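You operate a simulated robot arm through the tools that you are given. There is no shell and no other tool. Be economical: measure what you need, move in short steps, check, and stop when the job is done.

The job below is to be done with a simulated robot arm. You get a single attempt, and the scene is never put back.

JOB
Warm the glue on the white pipe and press that end into the round nest.
Fine: stand it glue down on the hot plate till the glue turns orange and shiny; touch neither plate nor warm end; shut the plate cover and switch the heater off after. Set down upright: what you pick out. Where these are worked on the way, their far stop is far enough and under half their travel is too little: plate cover.

It is judged by the outcome, as a careful person would: the job done as asked, and still so three seconds after it is handed in. It fails if anything else is knocked over, pushed out of place, dropped, spilled or broken. Lids that push on must go on centred and level and be pressed home; caps that screw on are set level and turned clockwise until they are tight.

ROBOT AND FRAMES
A 7-joint arm with a two-finger parallel gripper on a trunk, on a base that drives. Base frame: it is fixed to the floor where the robot stands at the start and does not move with it; the origin is under the middle of the robot, x ahead of it, y to its left, z up. Units: m, rad, N and s.
With the tool pointing down near the work surface it reaches from about 0.46 to 0.92 m from the robot's upright axis, wherever it stands. Its first joint turns from -2.007 to 2.007 rad. Places, roughly: blue pipe, white pipe [0.5, -1, 1]; heater switch [0.5, -0.1, 1]; inside of the round nest [0.5, -0.2, 0.9]; plate cover [0.6, 0, 1]; plate dial [0.5, 0.1, 1]; top of the hot plate [0.6, 0, 1]. Payload 3.91 kg.
The TCP is the grasp point between the finger pads, 0.03 m short of the fingertips. In the tool frame z runs along the fingers and y along their closing line. Largest opening 0.11 m; finger width 0.02, thickness 0.01; the body of the gripper, 0.048 by 0.112 m, starts 0.055 m behind the TCP.
Orientation is that of the tool frame in the base frame, as a unit quaternion [x, y, z, w]. With the fingers straight down and closing along the base's y, the tool's x points along the base's -x, its y along +y and its z along -z.

CONTROLS
- The arm moves only by the tool move_arm. Its argument "motion" is one flat list of numbers, 7 for each row, row after row: the turn, a rotation vector about the base's x, y, z in units of 60 degrees (1.0 is 60 degrees), then the shift along the base's x, y, z in units of 200 mm (1.0 is 200 mm), then the gripper command, from -1 (shut) to 1 (fully open), values between in proportion. In form: [wx, wy, wz, x, y, z, jaw, wx, wy, wz, x, y, z, jaw, ...]. A call has 1 to 20 rows; each row is the pose to reach, as a shift and turn from the pose commanded when the call began. A call with a number of a shift or a turn outside -1 to 1 is refused whole. Rows are played at 5 a second. More than 0.05 m and 0.15 rad between two rows, or a gripper value outside its range, and nothing of the call is played. Where a pose cannot be reached the arm comes as near as it can. A force on the tool above 90 N (or 10 N above the force at the start of the call, whichever is more), or a blocked arm, ends the call early, and 0.2 s more pass. The fingers move at their own pace (about 0.153 m/s each) and stop on an object; they squeeze with about 35 N. The grip force told is the motor's: it shows also when the fingers shut on nothing. Time passes only in rows, and 0.2 s behind the last, so rows that repeat a pose let the fingers close. The reply holds the time, the measured pose of the TCP, the force on the tool along the base axes, the opening and the grip force, in the units named above and with some noise, with the torque about the TCP (base axes, N m) and any sound that the robot's microphone picked up.
- Cameras (640 x 400 px; columns grow to the right, rows downward): "scene" is now at [0.2162, 0.1492, 1.3189]; the picture's right is [-0.62, -0.78, 0.00], its down [-0.23, 0.18, -0.96] and it looks along [0.75, -0.59, -0.29] (base axes); focal length 214 px, centre (320, 200). "wrist" rides on the gripper at [0.072, 0.017, -0.103] in the tool frame; the picture's right is [-0.23, 0.97, 0.00], its down [-0.76, -0.18, -0.62] and it looks along [-0.61, -0.14, 0.78] (tool axes); focal length 222 px, centre (320, 200). There is no depth. A picture from a camera that has moved, and an enlarged one, comes with that camera's place and axes in the base frame and with its lens.
- grab_frame(camera): a new picture of that camera. It takes no simulated time.
- raise_lower(by): slides the trunk up (or, below 0, down) by that many m; the arm and the scene camera ride with it, the base frame stays. It gives what a move gives, with no picture.
- drive_base(legs): drives the robot by 1 to 6 legs, each [ahead, left, turn to the left] in m, m and rad, along the robot's own axes; the way and the turn of a leg run together, so that a leg with both is an arc; at most 1.5 m and 3.142 rad a leg. The arm and the cameras ride along, it lands a little off, and it stops where it bumps. It gives what a move gives.
- aim_head(pan, tilt): turns the head with the scene camera to pan (to the left, within 1.396 rad either way) and tilt (down, from -0.506 to 1.204), counted from straight ahead of the robot. It gives what a move gives.
- zoom(camera, box): a new picture of the part [left, top, right, bottom] of that camera's present view, enlarged. It takes no simulated time.
- finish_job(): hands the job in; it is judged then, once.

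Go step by step. Nothing tells you exact positions but the pictures and the camera data: compare them with the known pose of the tool, close in by small moves and look again before you grip or let go. The budget is 120 turns and 90 pictures, counting those below and the enlarged ones. Unless the task says otherwise, let go and move clear before handing in, and close with one line.

The tools are called after "Emit:" by a JSON object that holds its "op" and its "data". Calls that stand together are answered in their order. move_arm: Moves the arm, as the interface text tells. Its arguments: {"type":"object","properties":{"motion":{"type":"array"}},"required":["motion"]} The other tools are called the same way: raise_lower (by) slides the trunk up or down; drive_base (legs) drives the base; aim_head (pan, tilt) turns the head that bears the scene camera; grab_frame (camera) takes a picture; zoom (camera, box) takes an enlarged picture of a part of a camera's view; finish_job () hands the job in.

At the start:

```text
clock: 0.0
ee_pos: [0.5052, -0.0561, 1.3214]
tool_rot: [0.0, 1.0, -0.001, 0.0]
wrist_force: [0.6, -0.4, 0.4]
moment: [0.0, -0.03, 0.01]
width: 0.1099
finger_force: 0.0
trunk travel left (down, up): [-0.625, 0.365]
robot x, y, heading: [-0.0029, 0.0007, 0.002]
head pan, tilt: [-0.67, 0.297]
```

scene: 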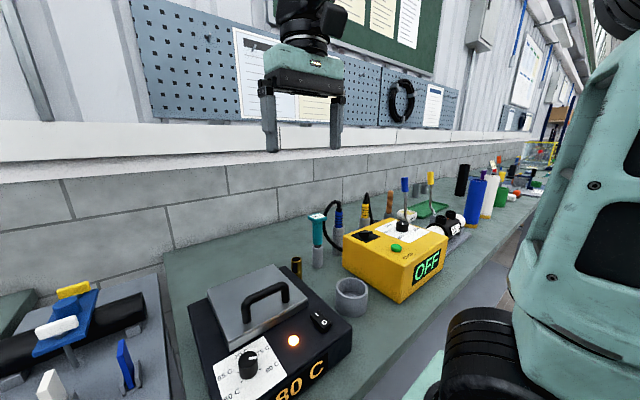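
wrist: 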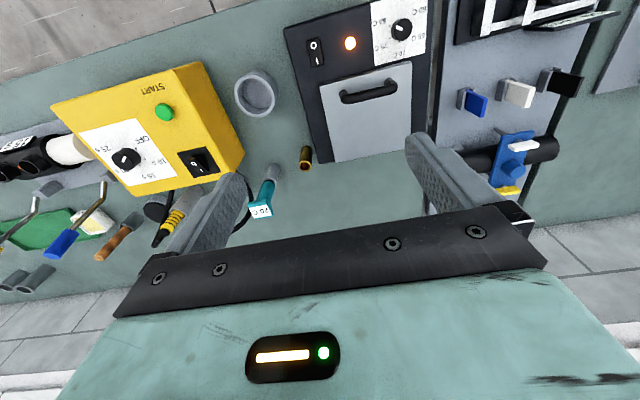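

I see the hot plate with its grey cover and handle, the round nest, and the coloured pipes standing far off to the right. I'll enlarge the plate, the nest and the pipes first.

Emit:
{"op": "zoom", "data": {"camera": "scene", "box": [160, 240, 400, 400]}}

Emit:
{"op": "zoom", "data": {"camera": "scene", "box": [440, 140, 560, 220]}}

Emit:
{"op": "zoom", "data": {"camera": "wrist", "box": [220, 0, 460, 200]}}

```text
2.50 times, centred on (280, 320) of scene
camera zoom: at [0.2162, 0.1492, 1.3189], right [-0.62, -0.78, 0.0], down [-0.23, 0.18, -0.96], along [0.75, -0.59, -0.29], focal length 536 px, centre (420, -100)
```

zoom: 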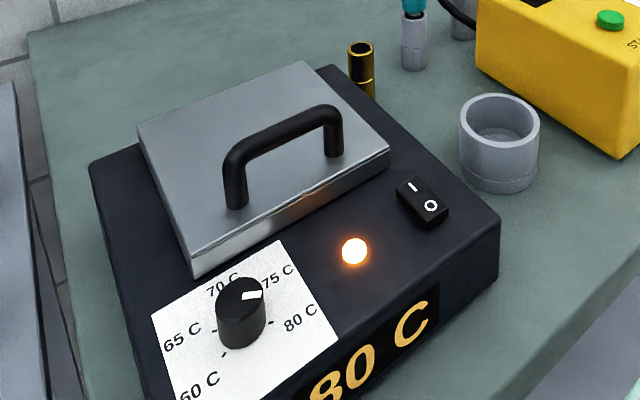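

```text
5.00 times, centred on (500, 180) of scene
camera zoom: at [0.2162, 0.1492, 1.3189], right [-0.62, -0.78, 0.0], down [-0.23, 0.18, -0.96], along [0.75, -0.59, -0.29], focal length 1072 px, centre (-580, 300)
```

zoom: 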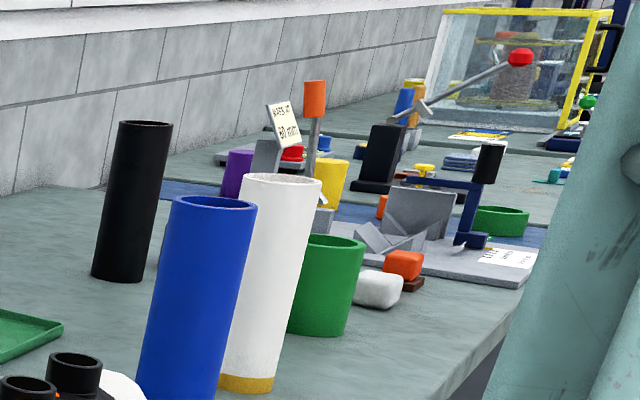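

```text
2.00 times, centred on (340, 100) of wrist
camera zoom: at [0.4334, -0.0395, 1.4251], right [0.23, 0.97, 0.0], down [0.76, -0.18, 0.62], along [0.61, -0.14, -0.78], focal length 444 px, centre (280, 400)
```

zoom: 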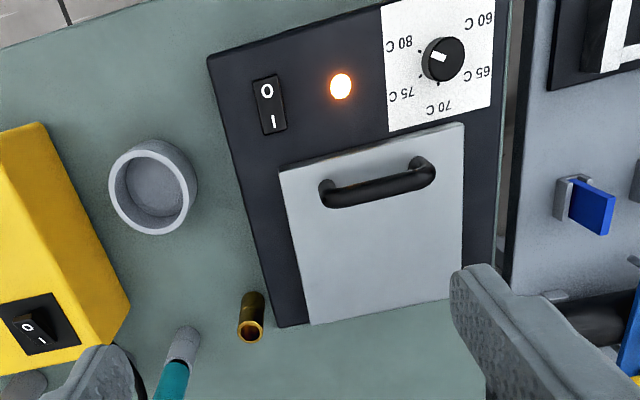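

The white pipe stands with its yellow glue ring at the bottom. The heater is already on and reads 80 C. The cover's handle is on the side nearest me. I need to know whether the cover is hinged or slides, so I'll aim the head at it.

Emit:
{"op": "aim_head", "data": {"pan": -0.35, "tilt": 0.75}}

Emit:
{"op": "grab_frame", "data": {"camera": "scene"}}

Emit:
{"op": "zoom", "data": {"camera": "scene", "box": [200, 120, 440, 270]}}

```text
clock: 0.9
ee_pos: [0.5051, -0.0568, 1.3213]
tool_rot: [0.0, 1.0, 0.0, 0.0]
wrist_force: [0.2, 0.8, -0.4]
moment: [-0.05, 0.0, 0.01]
width: 0.11
finger_force: 0.0
trunk travel left (down, up): [-0.625, 0.365]
robot x, y, heading: [-0.0029, 0.0028, 0.002]
head pan, tilt: [-0.351, 0.75]
```

```text
84 pictures are left
camera scene: at [0.2209, 0.1786, 1.2782], right [-0.34, -0.94, 0.0], down [-0.64, 0.23, -0.73], along [0.69, -0.25, -0.68], focal length 214 px, centre (320, 200)
```

scene: 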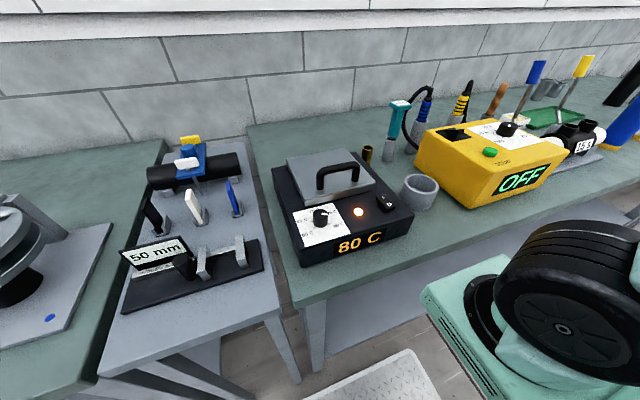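

```text
2.67 times, centred on (320, 195) of scene
camera zoom: at [0.2209, 0.1786, 1.2782], right [-0.34, -0.94, 0.0], down [-0.64, 0.23, -0.73], along [0.69, -0.25, -0.68], focal length 572 px, centre (320, 213)
```

zoom: 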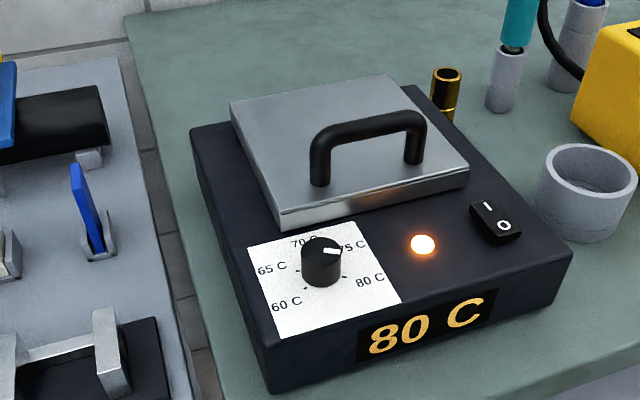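

The dial points at 80 and the lamp is lit. The cover looks hinged at the back, with its bar handle at about (0.534, 0.02, 1.045). I'll turn the gripper so it closes along x and hover over the handle.

Emit:
{"op": "move_arm", "data": {"motion": [0, 0, 0.125, 0.02, 0.05, 0, 1, 0, 0, 0.25, 0.04, 0.1, 0, 1, 0, 0, 0.375, 0.06, 0.15, 0, 1, 0, 0, 0.5, 0.08, 0.2, 0, 1, 0, 0, 0.625, 0.1, 0.25, 0, 1, 0, 0, 0.75, 0.12, 0.3, 0, 1, 0, 0, 0.875, 0.14, 0.35, 0, 1, 0, 0, 1, 0.145, 0.385, 0, 1]}}

Emit:
{"op": "move_arm", "data": {"motion": [0, 0, 0.125, 0, 0, -0.2, 1, 0, 0, 0.25, 0, 0, -0.4, 1, 0, 0, 0.375, 0, 0, -0.6, 1, 0, 0, 0.5, 0, 0, -0.8, 1, 0, 0, 0.5, 0, 0, -0.9, 1, 0, 0, 0.5, 0, 0, -0.9, 1]}}

Emit:
{"op": "grab_frame", "data": {"camera": "wrist"}}

Emit:
{"op": "zoom", "data": {"camera": "scene", "box": [200, 100, 440, 250]}}

```text
clock: 2.7
ee_pos: [0.5341, 0.0215, 1.322]
tool_rot: [-0.501, 0.866, 0.001, 0.0]
wrist_force: [-1.1, 0.2, -0.5]
moment: [0.02, -0.01, 0.0]
width: 0.1102
finger_force: 0.0
trunk travel left (down, up): [-0.625, 0.365]
robot x, y, heading: [-0.0013, -0.0026, 0.0]
head pan, tilt: [-0.351, 0.75]
```

```text
clock: 4.1
ee_pos: [0.5331, 0.018, 1.1409]
tool_rot: [0.707, -0.707, 0.0, -0.001]
wrist_force: [0.4, 1.1, 0.4]
moment: [-0.01, 0.03, 0.0]
width: 0.11
finger_force: 0.1
trunk travel left (down, up): [-0.625, 0.365]
robot x, y, heading: [-0.0004, -0.0008, -0.002]
head pan, tilt: [-0.351, 0.75]
```

```text
82 pictures are left
camera wrist: at [0.5176, -0.0548, 1.2442], right [-0.97, 0.23, 0.0], down [0.18, 0.76, 0.62], along [0.14, 0.61, -0.78], focal length 222 px, centre (320, 200)
```

wrist: 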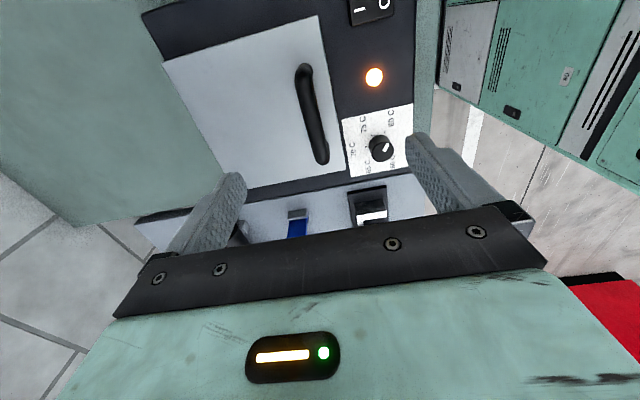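

```text
2.67 times, centred on (320, 175) of scene
camera zoom: at [0.2208, 0.1787, 1.2781], right [-0.34, -0.94, 0.0], down [-0.64, 0.23, -0.73], along [0.69, -0.25, -0.68], focal length 572 px, centre (320, 267)
```

zoom: 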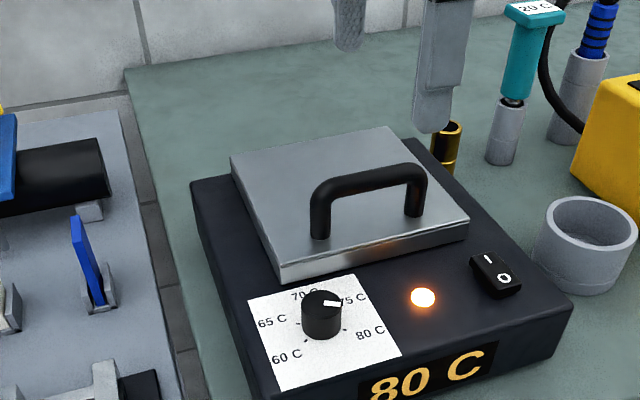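

The handle bar is at about (0.538, 0.012), with its top near 1.045. I'll descend over it and close.

Emit:
{"op": "move_arm", "data": {"motion": [0, 0, 0, 0.025, -0.03, -0.2, 1, 0, 0, 0, 0.025, -0.03, -0.4, 1, 0, 0, 0, 0.025, -0.03, -0.5, 1, 0, 0, 0, 0.025, -0.03, -0.5, -0.2, 0, 0, 0, 0.025, -0.03, -0.5, -1, 0, 0, 0, 0.025, -0.03, -0.5, -1, 0, 0, 0, 0.025, -0.03, -0.5, -1]}}

Emit:
{"op": "zoom", "data": {"camera": "scene", "box": [200, 100, 440, 250]}}

```text
clock: 5.7
ee_pos: [0.5382, 0.0148, 1.0416]
tool_rot: [-0.707, 0.707, -0.001, 0.002]
wrist_force: [26.3, -0.7, -2.7]
moment: [0.63, -0.29, 0.0]
width: 0.0155
finger_force: 44.8
trunk travel left (down, up): [-0.625, 0.365]
robot x, y, heading: [-0.0017, -0.0011, 0.004]
head pan, tilt: [-0.351, 0.75]
```

```text
2.67 times, centred on (320, 175) of scene
camera zoom: at [0.2224, 0.1786, 1.2779], right [-0.34, -0.94, 0.0], down [-0.64, 0.23, -0.73], along [0.69, -0.25, -0.68], focal length 572 px, centre (320, 267)
```

zoom: 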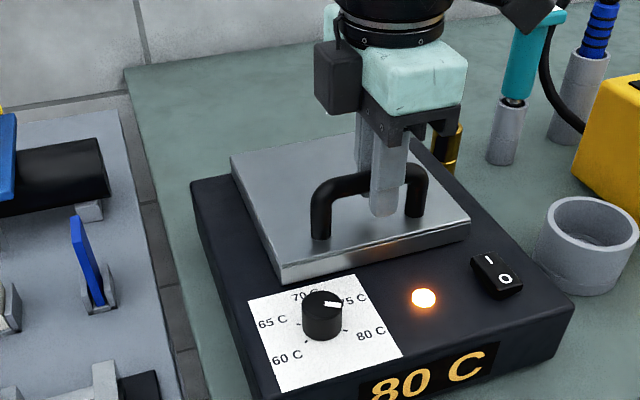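

I have the bar, at a width of 15.5 mm. A small lift will show how the cover moves.

Emit:
{"op": "move_arm", "data": {"motion": [0, 0, 0, 0.01, 0, 0.03, -1, 0, 0, 0, 0.015, 0, 0.06, -1, 0, 0, 0, 0.018, 0, 0.1, -1, 0, 0, 0, 0.02, 0, 0.1, -1]}}

Emit:
{"op": "zoom", "data": {"camera": "scene", "box": [200, 100, 440, 250]}}

```text
clock: 6.7
ee_pos: [0.5459, 0.0138, 1.0614]
tool_rot: [-0.707, 0.707, 0.0, 0.002]
wrist_force: [39.9, 1.8, -23.2]
moment: [-0.78, -0.22, 0.12]
width: 0.0155
finger_force: 44.9
trunk travel left (down, up): [-0.625, 0.365]
robot x, y, heading: [0.0009, -0.0002, -0.002]
head pan, tilt: [-0.351, 0.75]
```

```text
2.67 times, centred on (320, 175) of scene
camera zoom: at [0.2236, 0.1788, 1.2775], right [-0.34, -0.94, 0.0], down [-0.64, 0.23, -0.73], along [0.69, -0.25, -0.68], focal length 572 px, centre (320, 267)
```

zoom: 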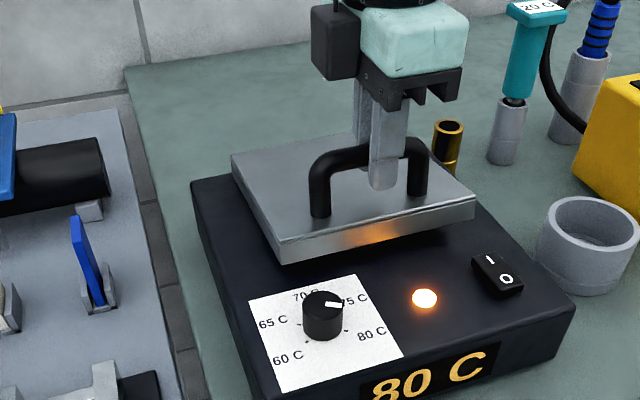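

The cover is hinged at the back, with the hinge at about x 0.676, z 0.99. I'll follow the arc partway.

Emit:
{"op": "move_arm", "data": {"motion": [0, 0, 0, 0.05, 0, 0.04, -1, 0, 0, 0, 0.0925, 0, 0.0895, -1, 0, 0, 0, 0.13, 0, 0.132, -1, 0, 0, 0, 0.1695, 0, 0.173, -1, 0, 0, 0, 0.213, 0, 0.21, -1, 0, 0, 0, 0.2585, 0, 0.244, -1, 0, 0, 0, 0.307, 0, 0.274, -1, 0, 0, 0, 0.3575, 0, 0.3, -1, 0, 0, 0, 0.3575, 0, 0.3, -1]}}

Emit:
{"op": "grab_frame", "data": {"camera": "scene"}}

```text
clock: 8.7
ee_pos: [0.6126, 0.0147, 1.1229]
tool_rot: [0.707, -0.707, 0.001, -0.001]
wrist_force: [-15.1, 7.1, 30.4]
moment: [0.11, 0.05, 0.52]
width: 0.0155
finger_force: 44.8
trunk travel left (down, up): [-0.625, 0.365]
robot x, y, heading: [0.0032, -0.0009, -0.005]
head pan, tilt: [-0.351, 0.75]
```

```text
78 pictures are left
camera scene: at [0.2193, 0.1792, 1.2785], right [-0.34, -0.94, 0.0], down [-0.64, 0.23, -0.73], along [0.69, -0.25, -0.68], focal length 214 px, centre (320, 200)
```

scene: 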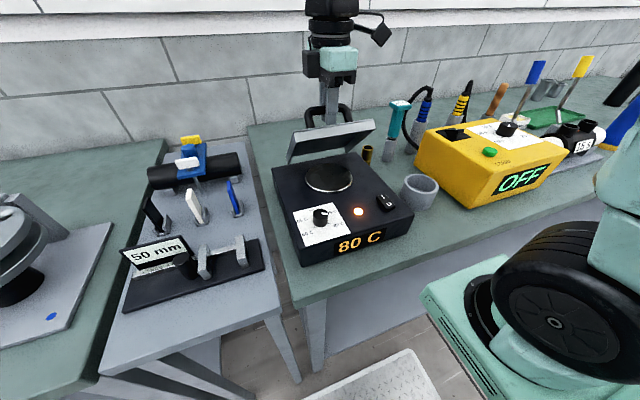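

The cover is about 48° open and the round hot plate is visible under it. I'll carry on along the arc to its stop.

Emit:
{"op": "move_arm", "data": {"motion": [0, 0, 0, 0.033, 0, 0.026, -1, 0, 0, 0, 0.0675, 0, 0.0435, -1, 0, 0, 0, 0.113, 0, 0.056, -1, 0, 0, 0, 0.16, 0, 0.0645, -1, 0, 0, 0, 0.207, 0, 0.07, -1, 0, 0, 0, 0.2545, 0, 0.073, -1, 0, 0, 0, 0.3, 0, 0.072, -1, 0, 0, 0, 0.3495, 0, 0.068, -1, 0, 0, 0, 0.4, 0, 0.06, -1, 0, 0, 0, 0.4425, 0, 0.05, -1, 0, 0, 0, 0.4425, 0, 0.05, -1]}}

Emit:
{"op": "grab_frame", "data": {"camera": "scene"}}

```text
clock: 11.1
ee_pos: [0.7042, 0.0154, 1.1331]
tool_rot: [-0.706, 0.708, -0.001, 0.0]
wrist_force: [1.9, -14.1, 15.2]
moment: [0.16, 0.0, 0.85]
width: 0.0154
finger_force: 44.7
trunk travel left (down, up): [-0.625, 0.365]
robot x, y, heading: [-0.003, 0.0013, -0.001]
head pan, tilt: [-0.351, 0.75]
```

```text
77 pictures are left
camera scene: at [0.2206, 0.1778, 1.2784], right [-0.34, -0.94, 0.0], down [-0.64, 0.23, -0.73], along [0.69, -0.25, -0.68], focal length 214 px, centre (320, 200)
```

scene: 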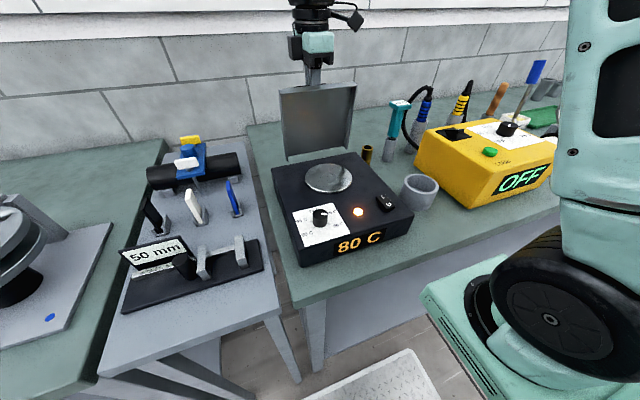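

The cover is near vertical. I'll push it gently on until it reaches its stop.

Emit:
{"op": "move_arm", "data": {"motion": [0, 0, 0, 0.0455, 0, -0.008, -1, 0, 0, 0, 0.0895, 0, -0.023, -1, 0, 0, 0, 0.1325, 0, -0.043, -1, 0, 0, 0, 0.174, 0, -0.066, -1, 0, 0, 0, 0.214, 0, -0.092, -1]}}

Emit:
{"op": "grab_frame", "data": {"camera": "scene"}}

```text
clock: 12.3
ee_pos: [0.7464, 0.015, 1.1153]
tool_rot: [-0.707, 0.707, -0.001, 0.001]
wrist_force: [10.2, -11.9, 19.0]
moment: [0.37, 0.09, 0.77]
width: 0.0153
finger_force: 45.1
trunk travel left (down, up): [-0.625, 0.365]
robot x, y, heading: [0.0007, 0.001, -0.001]
head pan, tilt: [-0.351, 0.75]
```

```text
76 pictures are left
camera scene: at [0.2208, 0.1781, 1.2784], right [-0.34, -0.94, 0.0], down [-0.64, 0.23, -0.73], along [0.69, -0.25, -0.68], focal length 214 px, centre (320, 200)
```

scene: 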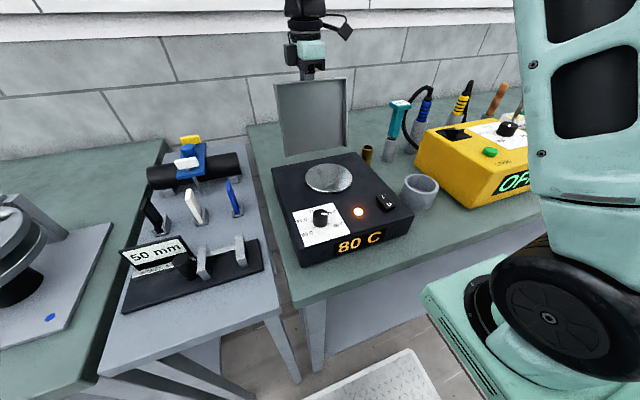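

No stop felt yet at about 107°. I'll go a bit further.

Emit:
{"op": "move_arm", "data": {"motion": [0, 0, 0, 0.038, 0, -0.025, -1, 0, 0, 0, 0.0735, 0, -0.056, -1, 0, 0, 0, 0.107, 0, -0.089, -1, 0, 0, 0, 0.107, 0, -0.089, -1]}}

Emit:
{"op": "zoom", "data": {"camera": "scene", "box": [200, 0, 440, 150]}}

```text
clock: 13.3
ee_pos: [0.7546, 0.0179, 1.101]
tool_rot: [0.71, -0.704, -0.008, 0.008]
wrist_force: [-41.7, -8.3, 25.8]
moment: [-0.1, -0.51, 0.44]
width: 0.0154
finger_force: 44.8
trunk travel left (down, up): [-0.625, 0.365]
robot x, y, heading: [-0.002, -0.0021, -0.001]
head pan, tilt: [-0.351, 0.75]
stopped in row 4: the force on the tool passed its limit (the readings are from after the stop); the commanded pose is now the measured one
```

```text
2.67 times, centred on (320, 75) of scene
camera zoom: at [0.2161, 0.1782, 1.2786], right [-0.34, -0.94, 0.0], down [-0.64, 0.23, -0.73], along [0.69, -0.25, -0.68], focal length 572 px, centre (320, 533)
```

zoom: 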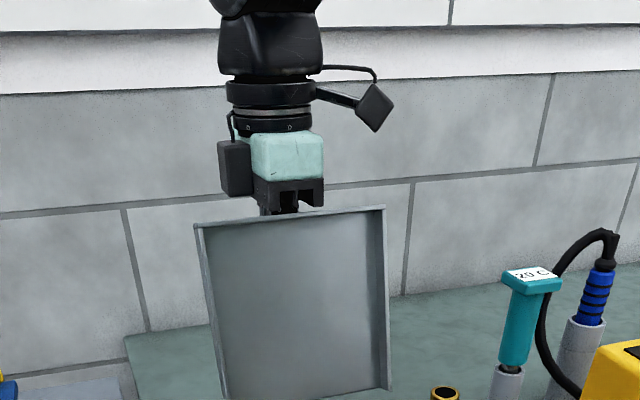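

The cover hit its far stop at about 112°. I'll open the fingers slightly and rise straight out.

Emit:
{"op": "move_arm", "data": {"motion": [0, 0, 0, 0, 0, 0, -0.5, 0, 0, 0, 0, 0, 0, -0.5, 0, 0, 0, 0.01, 0, 0.12, -0.5, 0, 0, 0, 0.01, 0, 0.3, -0.5, 0, 0, 0, 0.01, 0, 0.55, -0.5, 0, 0, 0, 0.0, 0, 0.8, -0.5]}}

Emit:
{"op": "zoom", "data": {"camera": "scene", "box": [200, 50, 440, 200]}}

```text
clock: 14.7
ee_pos: [0.7591, 0.0209, 1.26]
tool_rot: [0.709, -0.705, -0.008, 0.008]
wrist_force: [-0.1, 0.8, 0.7]
moment: [0.0, 0.02, 0.0]
width: 0.0277
finger_force: 0.0
trunk travel left (down, up): [-0.625, 0.365]
robot x, y, heading: [-0.0001, -0.0005, -0.003]
head pan, tilt: [-0.351, 0.75]
```

```text
2.67 times, centred on (320, 125) of scene
camera zoom: at [0.2197, 0.1787, 1.2781], right [-0.34, -0.94, 0.0], down [-0.64, 0.23, -0.73], along [0.69, -0.25, -0.68], focal length 572 px, centre (320, 400)
```

zoom: 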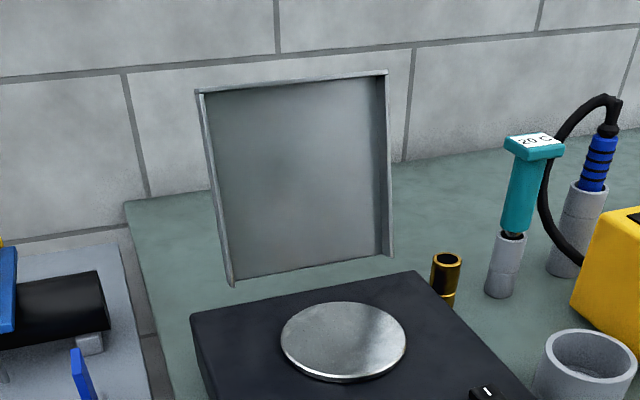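

The cover stays open. I'll retract the arm high and look towards the pipes.

Emit:
{"op": "move_arm", "data": {"motion": [0, 0, 0, 0, 0, 0.2, 0, 0, 0, 0, -0.2, 0, 0.35, 0, 0, 0, 0, -0.4, 0, 0.5, 0.5, 0, 0, 0, -0.6, 0, 0.6, 1, 0, 0, 0, -0.8, -0.1, 0.7, 1, 0, 0, 0, -1, -0.2, 0.75, 1]}}

Emit:
{"op": "aim_head", "data": {"pan": -1.0, "tilt": 0.4}}

Emit:
{"op": "grab_frame", "data": {"camera": "scene"}}

```text
clock: 16.1
ee_pos: [0.5599, -0.0193, 1.3958]
tool_rot: [0.709, -0.705, -0.006, 0.007]
wrist_force: [0.3, 0.3, -0.3]
moment: [-0.06, 0.1, -0.01]
width: 0.11
finger_force: 0.2
out of reach, approached as far as the arm can: row 1, 2, 3, 4, 5, 6
trunk travel left (down, up): [-0.625, 0.365]
robot x, y, heading: [-0.0006, -0.0032, -0.001]
head pan, tilt: [-0.351, 0.75]
```

```text
clock: 17.2
ee_pos: [0.5601, -0.0187, 1.3958]
tool_rot: [0.709, -0.705, -0.007, 0.007]
wrist_force: [1.3, -0.5, 0.4]
moment: [-0.02, 0.01, -0.01]
width: 0.11
finger_force: 0.1
trunk travel left (down, up): [-0.625, 0.365]
robot x, y, heading: [-0.0017, 0.0009, -0.0]
head pan, tilt: [-1.0, 0.4]
```

```text
73 pictures are left
camera scene: at [0.1918, 0.1294, 1.3092], right [-0.84, -0.54, 0.0], down [-0.21, 0.33, -0.92], along [0.5, -0.77, -0.39], focal length 214 px, centre (320, 200)
```

scene: 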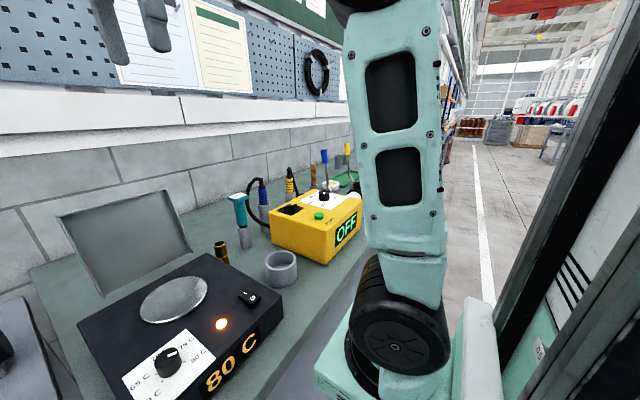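

The arm blocks this view. From the first picture I put the white pipe near (0.51, -1.2) and the blue one near (0.53, -1.1). I'll drive right and look again.

Emit:
{"op": "drive_base", "data": {"legs": [[0, -1.0, 0]]}}

Emit:
{"op": "aim_head", "data": {"pan": -0.35, "tilt": 0.6}}

Emit:
{"op": "grab_frame", "data": {"camera": "scene"}}

Emit:
{"op": "grab_frame", "data": {"camera": "wrist"}}

```text
clock: 22.4
ee_pos: [0.5579, -1.0231, 1.3956]
tool_rot: [0.708, -0.706, -0.007, 0.006]
wrist_force: [-0.3, 0.4, -0.4]
moment: [-0.01, -0.02, 0.01]
width: 0.11
finger_force: 0.0
trunk travel left (down, up): [-0.625, 0.365]
robot x, y, heading: [-0.0015, -1.0022, -0.002]
head pan, tilt: [-1.0, 0.4]
```

```text
clock: 23.4
ee_pos: [0.5579, -1.022, 1.3966]
tool_rot: [0.708, -0.706, -0.007, 0.007]
wrist_force: [0.9, -0.8, 0.4]
moment: [-0.01, 0.0, -0.02]
width: 0.1101
finger_force: 0.0
trunk travel left (down, up): [-0.625, 0.365]
robot x, y, heading: [-0.0055, -0.9989, -0.005]
head pan, tilt: [-0.351, 0.6]
```

```text
72 pictures are left
camera scene: at [0.2238, -0.8249, 1.291], right [-0.35, -0.94, 0.0], down [-0.53, 0.2, -0.83], along [0.77, -0.29, -0.56], focal length 214 px, centre (320, 200)
```

scene: 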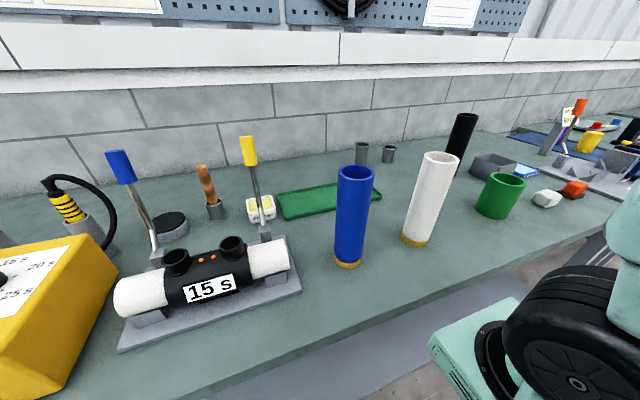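

```text
71 pictures are left
camera wrist: at [0.544, -1.0955, 1.4996], right [-0.97, 0.23, 0.02], down [0.19, 0.76, 0.62], along [0.13, 0.61, -0.78], focal length 222 px, centre (320, 200)
```

wrist: 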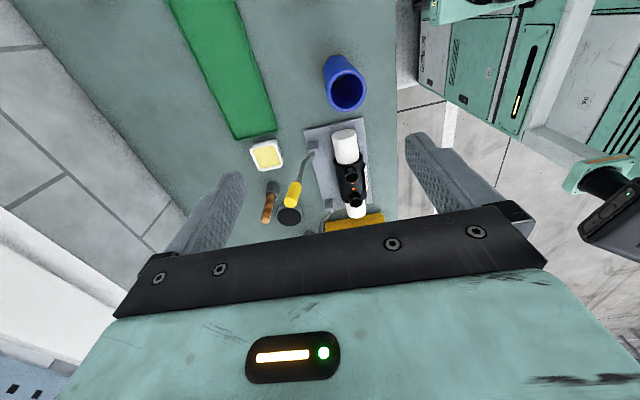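

The white pipe is at about (0.51, -1.187) with its top near z 1.12, and the blue one is at about (0.50, -1.0). I'll hover over the white one.

Emit:
{"op": "move_arm", "data": {"motion": [0, 0, 0, -0.04, -0.15, -0.05, 1, 0, 0, 0, -0.08, -0.35, -0.15, 1, 0, 0, 0, -0.12, -0.53, -0.3, 1, 0, 0, 0, -0.16, -0.68, -0.45, 1, 0, 0, 0, -0.2, -0.78, -0.6, 1, 0, 0, 0, -0.24, -0.825, -0.75, 1, 0, 0, 0, -0.24, -0.825, -0.885, 1, 0, 0, 0, -0.24, -0.825, -0.885, 1]}}

Emit:
{"op": "grab_frame", "data": {"camera": "wrist"}}

Emit:
{"op": "zoom", "data": {"camera": "scene", "box": [320, 80, 560, 260]}}

```text
clock: 25.2
ee_pos: [0.5071, -1.1877, 1.2191]
tool_rot: [0.708, -0.706, -0.007, 0.006]
wrist_force: [0.4, -0.3, 0.5]
moment: [-0.02, 0.01, 0.0]
width: 0.1101
finger_force: 0.0
trunk travel left (down, up): [-0.625, 0.365]
robot x, y, heading: [-0.0062, -1.0005, 0.001]
head pan, tilt: [-0.351, 0.6]
```

```text
70 pictures are left
camera wrist: at [0.4944, -1.2601, 1.3223], right [-0.97, 0.23, 0.02], down [0.19, 0.76, 0.62], along [0.13, 0.61, -0.78], focal length 222 px, centre (320, 200)
```

wrist: 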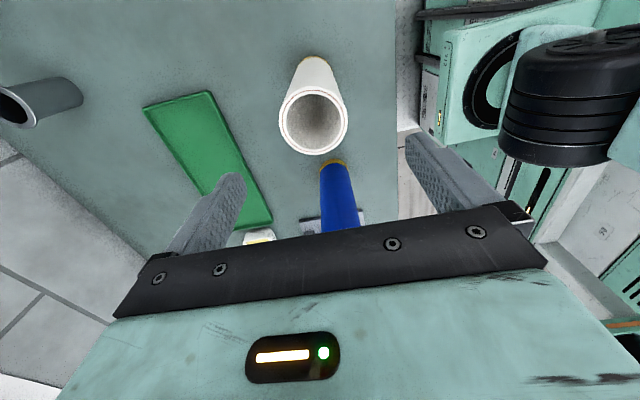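

```text
2.22 times, centred on (440, 170) of scene
camera zoom: at [0.2238, -0.8249, 1.291], right [-0.35, -0.94, 0.0], down [-0.53, 0.2, -0.83], along [0.77, -0.29, -0.56], focal length 477 px, centre (53, 267)
```

zoom: 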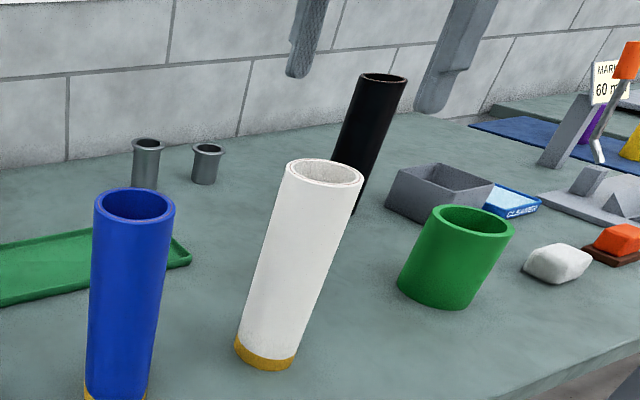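

The rim centre is at about (0.512, -1.193) and the outer diameter is about 60 mm. I'll descend and grip near the top.

Emit:
{"op": "move_arm", "data": {"motion": [0, 0, 0, 0.025, -0.025, -0.2, 1, 0, 0, 0, 0.025, -0.025, -0.4, 1, 0, 0, 0, 0.025, -0.025, -0.55, 1, 0, 0, 0, 0.025, -0.025, -0.68, 1, 0, 0, 0, 0.025, -0.025, -0.68, 1]}}

Emit:
{"op": "grab_frame", "data": {"camera": "wrist"}}

Emit:
{"op": "zoom", "data": {"camera": "scene", "box": [320, 80, 560, 260]}}

```text
clock: 26.4
ee_pos: [0.5133, -1.1924, 1.082]
tool_rot: [0.707, -0.707, -0.008, 0.006]
wrist_force: [0.4, 0.5, 0.9]
moment: [0.01, 0.04, 0.02]
width: 0.1098
finger_force: 0.0
trunk travel left (down, up): [-0.625, 0.365]
robot x, y, heading: [0.0018, -1.003, -0.001]
head pan, tilt: [-0.351, 0.6]
```

```text
68 pictures are left
camera wrist: at [0.4993, -1.265, 1.1859], right [-0.97, 0.23, 0.02], down [0.19, 0.76, 0.62], along [0.13, 0.61, -0.78], focal length 222 px, centre (320, 200)
```

wrist: 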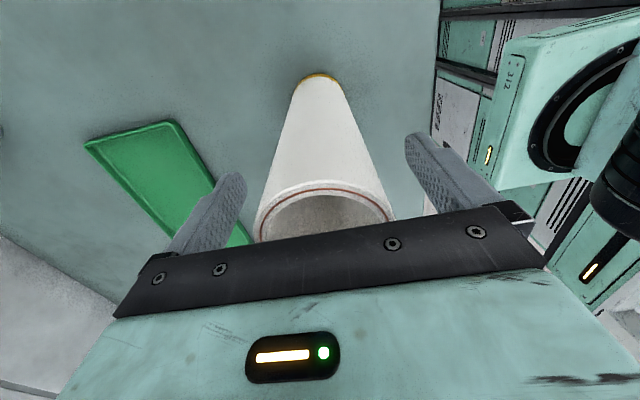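

```text
2.22 times, centred on (440, 170) of scene
camera zoom: at [0.2238, -0.8249, 1.291], right [-0.35, -0.94, 0.0], down [-0.53, 0.2, -0.83], along [0.77, -0.29, -0.56], focal length 477 px, centre (53, 267)
```

zoom: 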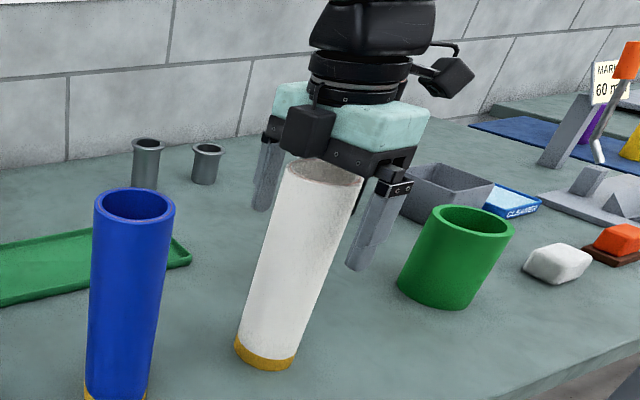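

The pipe sits well between the fingers, so I'll close on it.

Emit:
{"op": "move_arm", "data": {"motion": [0, 0, 0, 0, 0, 0, 0.3, 0, 0, 0, 0, 0, 0, -0.2, 0, 0, 0, 0, 0, 0, -1, 0, 0, 0, 0, 0, 0, -1, 0, 0, 0, 0, 0, 0, -1]}}

Emit:
{"op": "move_arm", "data": {"motion": [0, 0, 0, 0, 0, 0.1, -1, 0, 0, 0, 0, 0, 0.3, -1, 0, 0, 0, 0, 0, 0.55, -1, 0, 0, 0, 0, 0, 0.8, -1, 0, 0, 0, 0, 0, 1, -1]}}

Emit:
{"op": "grab_frame", "data": {"camera": "scene"}}

```text
clock: 27.6
ee_pos: [0.5143, -1.1928, 1.0817]
tool_rot: [0.707, -0.707, -0.007, 0.005]
wrist_force: [1.4, 0.5, 0.6]
moment: [0.02, -0.29, 0.0]
width: 0.0598
finger_force: 34.8
trunk travel left (down, up): [-0.625, 0.365]
robot x, y, heading: [-0.006, -0.9978, -0.0]
head pan, tilt: [-0.351, 0.6]
```

```text
clock: 28.8
ee_pos: [0.5136, -1.1947, 1.2844]
tool_rot: [0.707, -0.707, -0.008, 0.007]
wrist_force: [0.2, 0.7, -2.5]
moment: [-0.01, 0.02, 0.01]
width: 0.0598
finger_force: 35.1
trunk travel left (down, up): [-0.625, 0.365]
robot x, y, heading: [-0.0041, -1.0014, -0.0]
head pan, tilt: [-0.351, 0.6]
```

```text
66 pictures are left
camera scene: at [0.224, -0.8249, 1.2909], right [-0.35, -0.94, 0.0], down [-0.53, 0.2, -0.82], along [0.77, -0.29, -0.57], focal length 214 px, centre (320, 200)
```

scene: 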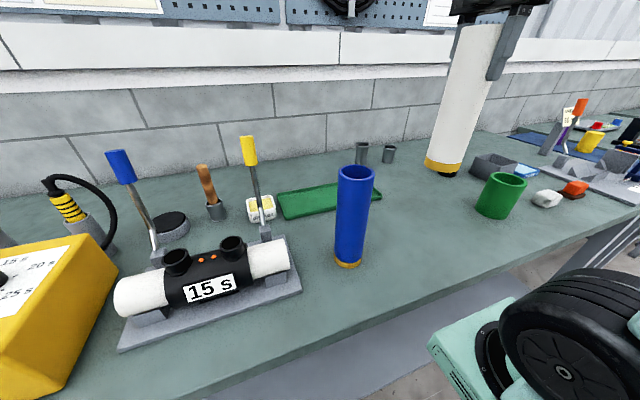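

The pipe is held upright, and the TCP is 0.182 m above its glue end. I'll raise the trunk for clearance and drive back to the hot plate.

Emit:
{"op": "raise_lower", "data": {"by": 0.22}}

Emit:
{"op": "drive_base", "data": {"legs": [[0, 1.1, 0]]}}

Emit:
{"op": "aim_head", "data": {"pan": -0.5, "tilt": 0.85}}

Emit:
{"op": "grab_frame", "data": {"camera": "scene"}}

```text
clock: 31.1
ee_pos: [0.5136, -1.195, 1.5027]
tool_rot: [0.708, -0.706, -0.008, 0.006]
wrist_force: [1.5, -0.1, -2.7]
moment: [0.01, -0.02, 0.01]
width: 0.0598
finger_force: 34.6
trunk travel left (down, up): [-0.845, 0.145]
robot x, y, heading: [-0.0026, -1.0042, -0.002]
head pan, tilt: [-0.351, 0.6]
```

```text
clock: 36.6
ee_pos: [0.514, -0.1094, 1.5032]
tool_rot: [0.711, -0.703, -0.007, 0.007]
wrist_force: [-0.7, 1.1, -2.9]
moment: [0.01, 0.02, 0.01]
width: 0.0599
finger_force: 34.6
trunk travel left (down, up): [-0.845, 0.145]
robot x, y, heading: [-0.0049, 0.0787, 0.006]
head pan, tilt: [-0.351, 0.6]
```

```text
clock: 37.4
ee_pos: [0.5142, -0.1098, 1.5029]
tool_rot: [0.711, -0.703, -0.008, 0.006]
wrist_force: [0.4, -0.4, -2.1]
moment: [0.03, -0.01, -0.03]
width: 0.0601
finger_force: 35.5
trunk travel left (down, up): [-0.845, 0.145]
robot x, y, heading: [-0.004, 0.0783, 0.009]
head pan, tilt: [-0.499, 0.85]
```

```text
65 pictures are left
camera scene: at [0.2057, 0.2503, 1.4902], right [-0.47, -0.88, 0.0], down [-0.66, 0.35, -0.66], along [0.58, -0.31, -0.75], focal length 214 px, centre (320, 200)
```

scene: 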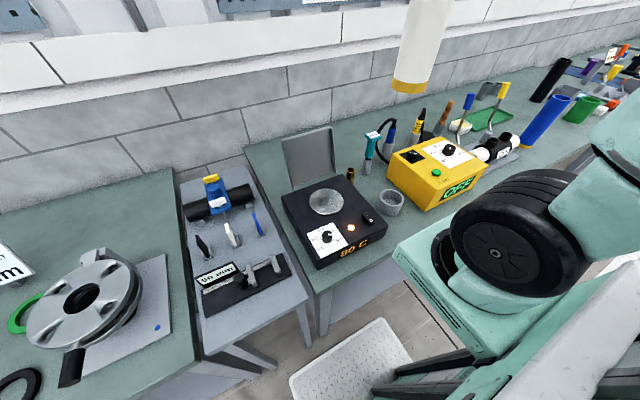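

I'll enlarge the plate and nest to locate them from this higher viewpoint.

Emit:
{"op": "zoom", "data": {"camera": "scene", "box": [265, 165, 425, 265]}}

Emit:
{"op": "grab_frame", "data": {"camera": "wrist"}}

```text
4.00 times, centred on (345, 215) of scene
camera zoom: at [0.2057, 0.2503, 1.4902], right [-0.47, -0.88, 0.0], down [-0.66, 0.35, -0.66], along [0.58, -0.31, -0.75], focal length 858 px, centre (220, 140)
```

zoom: 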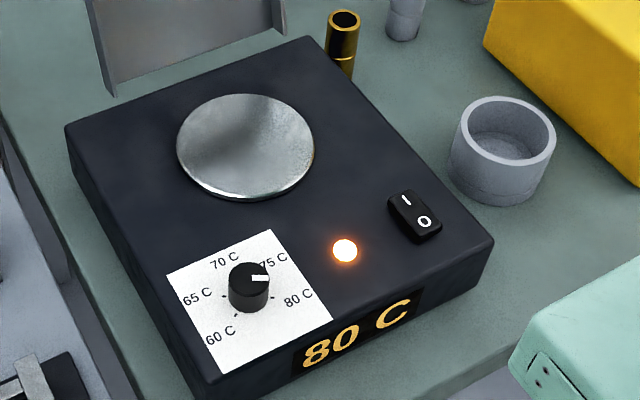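

```text
63 pictures are left
camera wrist: at [0.5005, -0.1827, 1.6071], right [-0.98, 0.21, 0.02], down [0.18, 0.76, 0.62], along [0.12, 0.61, -0.78], focal length 222 px, centre (320, 200)
```

wrist: 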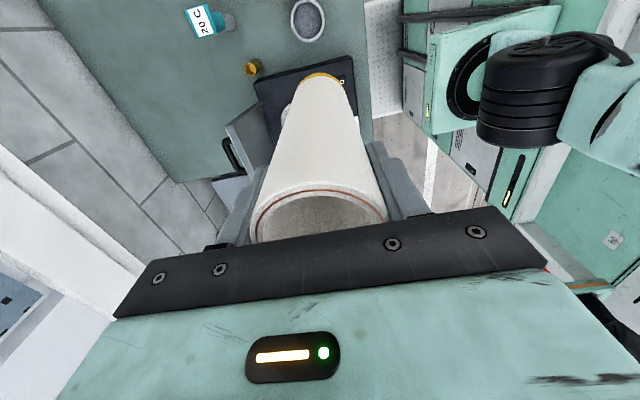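

The hot plate centre works out to about (0.58, 0.026, 0.98), and the nest to about (0.518, -0.191) with its rim near 0.945. I'll move above the plate, correct the 1° tool tilt, then lower the trunk.

Emit:
{"op": "move_arm", "data": {"motion": [0, -0.005, 0, 0.06, 0.12, 0, -1, 0, -0.01, 0, 0.12, 0.26, 0, -1, 0, -0.015, 0, 0.2, 0.42, 0, -1, 0, -0.019, 0, 0.27, 0.56, 0, -1, 0, -0.019, 0, 0.33, 0.68, 0, -1, 0, -0.019, 0, 0.33, 0.68, 0, -1]}}

Emit:
{"op": "raise_lower", "data": {"by": -0.22}}

Emit:
{"op": "grab_frame", "data": {"camera": "scene"}}

Emit:
{"op": "grab_frame", "data": {"camera": "wrist"}}

```text
clock: 38.8
ee_pos: [0.5804, 0.0266, 1.5001]
tool_rot: [0.711, -0.703, 0.001, -0.001]
wrist_force: [-0.7, 0.5, -2.7]
moment: [0.0, -0.03, 0.01]
width: 0.0596
finger_force: 35.2
trunk travel left (down, up): [-0.845, 0.145]
robot x, y, heading: [-0.0078, 0.0776, 0.007]
head pan, tilt: [-0.499, 0.85]
```

```text
clock: 41.1
ee_pos: [0.58, 0.0262, 1.2791]
tool_rot: [0.711, -0.703, 0.0, -0.002]
wrist_force: [0.4, 0.1, -2.3]
moment: [0.0, 0.01, 0.01]
width: 0.0599
finger_force: 35.3
trunk travel left (down, up): [-0.625, 0.365]
robot x, y, heading: [-0.004, 0.0777, 0.01]
head pan, tilt: [-0.499, 0.85]
```

```text
62 pictures are left
camera scene: at [0.2057, 0.2503, 1.2701], right [-0.47, -0.88, 0.0], down [-0.66, 0.35, -0.66], along [0.58, -0.31, -0.75], focal length 214 px, centre (320, 200)
```

scene: 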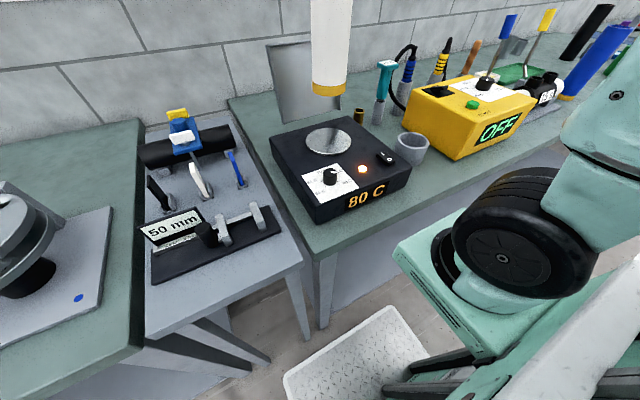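

```text
61 pictures are left
camera wrist: at [0.5649, -0.047, 1.3829], right [-0.98, 0.21, 0.0], down [0.17, 0.76, 0.62], along [0.14, 0.61, -0.78], focal length 222 px, centre (320, 200)
```

wrist: 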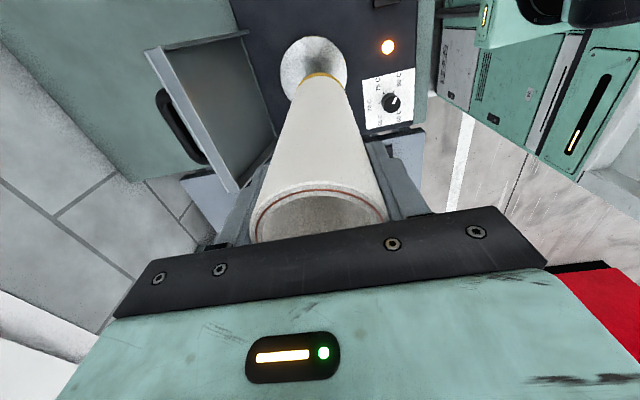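

The wrist view puts the plate centre at about (0.583, 0.021). I'll lower the pipe to just above the plate and check.

Emit:
{"op": "move_arm", "data": {"motion": [0, 0, 0, 0.01, -0.02, -0.15, -1, 0, 0, 0, 0.01, -0.025, -0.3, -1, 0, 0, 0, 0.01, -0.025, -0.42, -1, 0, 0, 0, 0.01, -0.025, -0.5, -1, 0, 0, 0, 0.01, -0.025, -0.5, -1]}}

Emit:
{"op": "zoom", "data": {"camera": "scene", "box": [250, 60, 410, 160]}}

Emit:
{"op": "zoom", "data": {"camera": "wrist", "box": [220, 0, 420, 125]}}

```text
clock: 42.4
ee_pos: [0.5819, 0.0208, 1.1802]
tool_rot: [0.712, -0.703, -0.001, -0.002]
wrist_force: [0.0, -0.1, -3.0]
moment: [0.02, 0.02, 0.01]
width: 0.0596
finger_force: 34.9
trunk travel left (down, up): [-0.625, 0.365]
robot x, y, heading: [-0.007, 0.0798, 0.008]
head pan, tilt: [-0.499, 0.85]
```

```text
4.00 times, centred on (330, 110) of scene
camera zoom: at [0.2056, 0.2503, 1.2701], right [-0.47, -0.88, 0.0], down [-0.66, 0.35, -0.66], along [0.58, -0.31, -0.75], focal length 858 px, centre (280, 560)
```

zoom: 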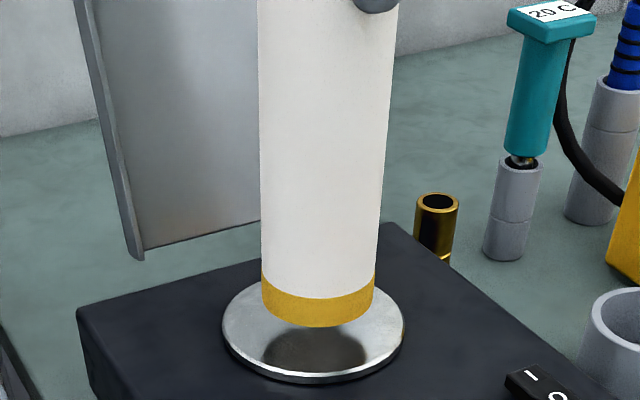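

```text
3.20 times, centred on (320, 62) of wrist
camera zoom: at [0.5662, -0.0523, 1.2841], right [-0.98, 0.21, 0.0], down [0.17, 0.76, 0.62], along [0.14, 0.61, -0.78], focal length 711 px, centre (320, 640)
```

zoom: 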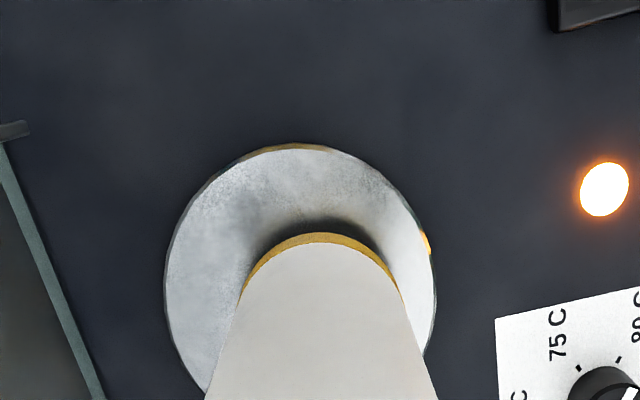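

The pipe is well centred. I'll lower it slowly to contact.

Emit:
{"op": "move_arm", "data": {"motion": [0, 0, 0, 0.015, 0, -0.03, -1, 0, 0, 0, 0.02, 0, -0.05, -1, 0, 0, 0, 0.02, 0, -0.065, -1, 0, 0, 0, 0.02, 0, -0.075, -1, 0, 0, 0, 0.02, 0, -0.085, -1]}}

Emit:
{"op": "zoom", "data": {"camera": "scene", "box": [250, 60, 410, 160]}}

```text
clock: 43.5
ee_pos: [0.5863, 0.0199, 1.1635]
tool_rot: [0.712, -0.702, 0.001, -0.001]
wrist_force: [-0.2, 0.2, -3.1]
moment: [0.0, 0.02, -0.03]
width: 0.0598
finger_force: 34.7
trunk travel left (down, up): [-0.625, 0.365]
robot x, y, heading: [-0.0088, 0.0765, 0.005]
head pan, tilt: [-0.499, 0.85]
```

```text
4.00 times, centred on (330, 110) of scene
camera zoom: at [0.2056, 0.2503, 1.2701], right [-0.47, -0.88, 0.0], down [-0.66, 0.35, -0.66], along [0.58, -0.31, -0.75], focal length 858 px, centre (280, 560)
```

zoom: 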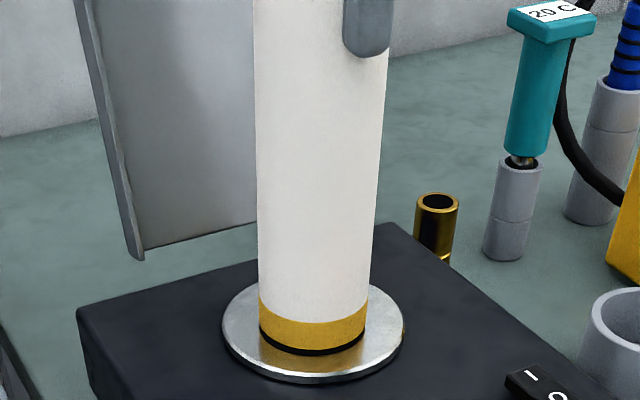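

There are only a few millimetres left, so I'll go down 1 mm at a time.

Emit:
{"op": "move_arm", "data": {"motion": [0, 0, 0, -0.005, 0, -0.005, -1, 0, 0, 0, -0.005, 0, -0.01, -1, 0, 0, 0, -0.005, 0, -0.015, -1, 0, 0, 0, -0.005, 0, -0.015, -1]}}

Emit:
{"op": "zoom", "data": {"camera": "scene", "box": [290, 110, 370, 160]}}

```text
clock: 44.5
ee_pos: [0.5849, 0.0211, 1.1596]
tool_rot: [0.711, -0.703, 0.001, -0.001]
wrist_force: [-4.1, -1.9, 12.3]
moment: [-0.28, 0.94, 0.09]
width: 0.0597
finger_force: 34.9
trunk travel left (down, up): [-0.625, 0.365]
robot x, y, heading: [-0.0055, 0.0797, 0.008]
head pan, tilt: [-0.499, 0.85]
```

```text
8.00 times, centred on (330, 135) of scene
camera zoom: at [0.2051, 0.2502, 1.2704], right [-0.47, -0.88, 0.0], down [-0.66, 0.35, -0.66], along [0.58, -0.31, -0.75], focal length 1716 px, centre (240, 720)
```

zoom: 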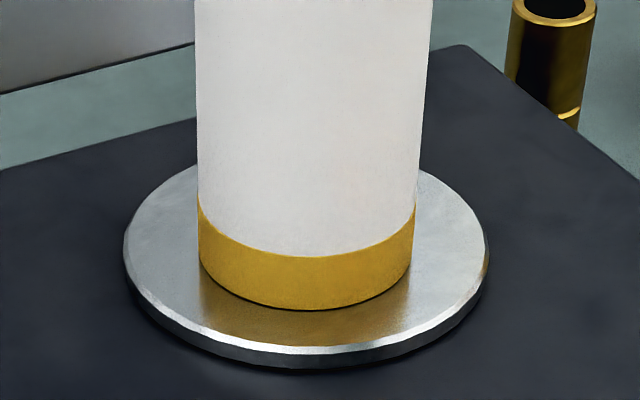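

The pipe is in contact with the plate. I'll ease the fingers open so it stands flat, keep them around it, and wait for the glue to warm.

Emit:
{"op": "move_arm", "data": {"motion": [0, 0, 0, 0, 0, 0, 0.15, 0, 0, 0, 0, 0, 0, 0.3, 0, 0, 0, 0, 0, 0, 0.3, 0, 0, 0, 0, 0, 0, 0.3, 0, 0, 0, 0, 0, 0, 0.3]}}

Emit:
{"op": "zoom", "data": {"camera": "scene", "box": [250, 60, 410, 160]}}

```text
clock: 45.8
ee_pos: [0.5858, 0.0211, 1.1591]
tool_rot: [0.711, -0.703, 0.001, 0.0]
wrist_force: [-0.2, -0.4, -0.5]
moment: [0.03, -0.05, -0.01]
width: 0.0715
finger_force: 0.1
trunk travel left (down, up): [-0.625, 0.365]
robot x, y, heading: [-0.0015, 0.0803, 0.011]
head pan, tilt: [-0.499, 0.85]
```

```text
4.00 times, centred on (330, 110) of scene
camera zoom: at [0.2056, 0.2503, 1.2701], right [-0.47, -0.88, 0.0], down [-0.66, 0.35, -0.66], along [0.58, -0.31, -0.75], focal length 858 px, centre (280, 560)
```

zoom: 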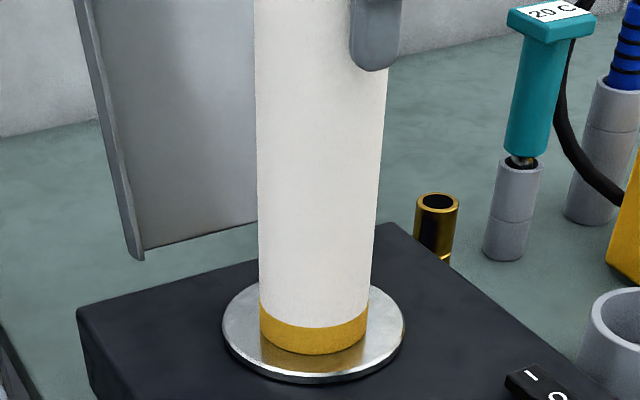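

It's standing flat on the plate. I'll wait and watch the colour.

Emit:
{"op": "move_arm", "data": {"motion": [0, 0, 0, 0, 0, 0, 0.3, 0, 0, 0, 0, 0, 0, 0.3, 0, 0, 0, 0, 0, 0, 0.3, 0, 0, 0, 0, 0, 0, 0.3, 0, 0, 0, 0, 0, 0, 0.3, 0, 0, 0, 0, 0, 0, 0.3, 0, 0, 0, 0, 0, 0, 0.3, 0, 0, 0, 0, 0, 0, 0.3, 0, 0, 0, 0, 0, 0, 0.3, 0, 0, 0, 0, 0, 0, 0.3]}}

Emit:
{"op": "zoom", "data": {"camera": "scene", "box": [290, 90, 450, 190]}}

```text
clock: 48.0
ee_pos: [0.5857, 0.0207, 1.1589]
tool_rot: [0.711, -0.703, 0.0, -0.001]
wrist_force: [0.4, -0.1, 0.2]
moment: [-0.04, -0.01, 0.0]
width: 0.0717
finger_force: 0.2
trunk travel left (down, up): [-0.625, 0.365]
robot x, y, heading: [-0.0081, 0.0793, 0.008]
head pan, tilt: [-0.499, 0.85]
```

```text
4.00 times, centred on (370, 140) of scene
camera zoom: at [0.2056, 0.2503, 1.2701], right [-0.47, -0.88, 0.0], down [-0.66, 0.35, -0.66], along [0.58, -0.31, -0.75], focal length 858 px, centre (120, 440)
```

zoom: 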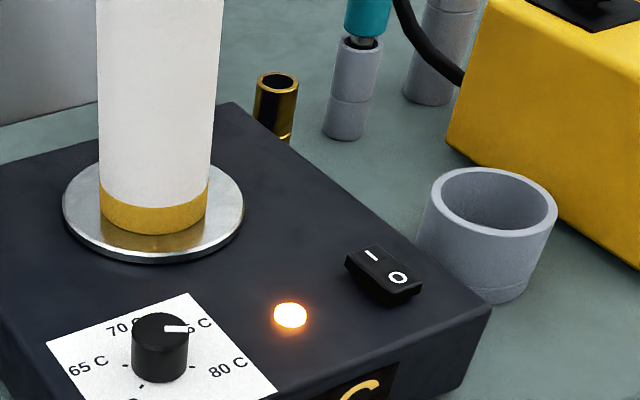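

No colour change yet. I'll keep waiting.

Emit:
{"op": "move_arm", "data": {"motion": [0, 0, 0, 0, 0, 0, 0.3, 0, 0, 0, 0, 0, 0, 0.3, 0, 0, 0, 0, 0, 0, 0.3, 0, 0, 0, 0, 0, 0, 0.3, 0, 0, 0, 0, 0, 0, 0.3, 0, 0, 0, 0, 0, 0, 0.3, 0, 0, 0, 0, 0, 0, 0.3, 0, 0, 0, 0, 0, 0, 0.3, 0, 0, 0, 0, 0, 0, 0.3, 0, 0, 0, 0, 0, 0, 0.3, 0, 0, 0, 0, 0, 0, 0.3, 0, 0, 0, 0, 0, 0, 0.3, 0, 0, 0, 0, 0, 0, 0.3, 0, 0, 0, 0, 0, 0, 0.3, 0, 0, 0, 0, 0, 0, 0.3]}}

Emit:
{"op": "zoom", "data": {"camera": "scene", "box": [290, 90, 450, 190]}}

```text
clock: 51.1
ee_pos: [0.5855, 0.0204, 1.1589]
tool_rot: [0.711, -0.703, 0.001, 0.0]
wrist_force: [0.3, 0.5, 0.1]
moment: [-0.01, -0.03, 0.01]
width: 0.0716
finger_force: 0.1
trunk travel left (down, up): [-0.625, 0.365]
robot x, y, heading: [-0.0071, 0.0763, 0.003]
head pan, tilt: [-0.499, 0.85]
```

```text
4.00 times, centred on (370, 140) of scene
camera zoom: at [0.2056, 0.2503, 1.2701], right [-0.47, -0.88, 0.0], down [-0.66, 0.35, -0.66], along [0.58, -0.31, -0.75], focal length 858 px, centre (120, 440)
```

zoom: 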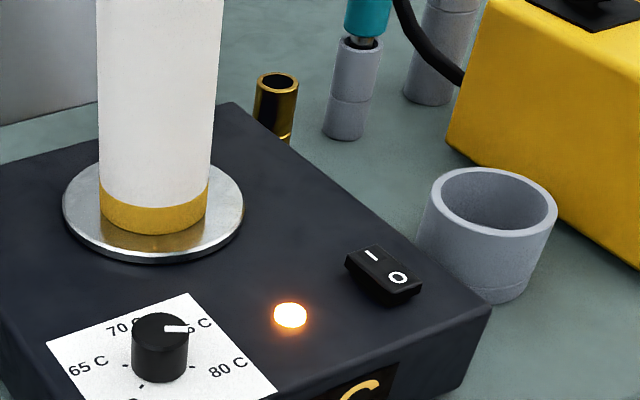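

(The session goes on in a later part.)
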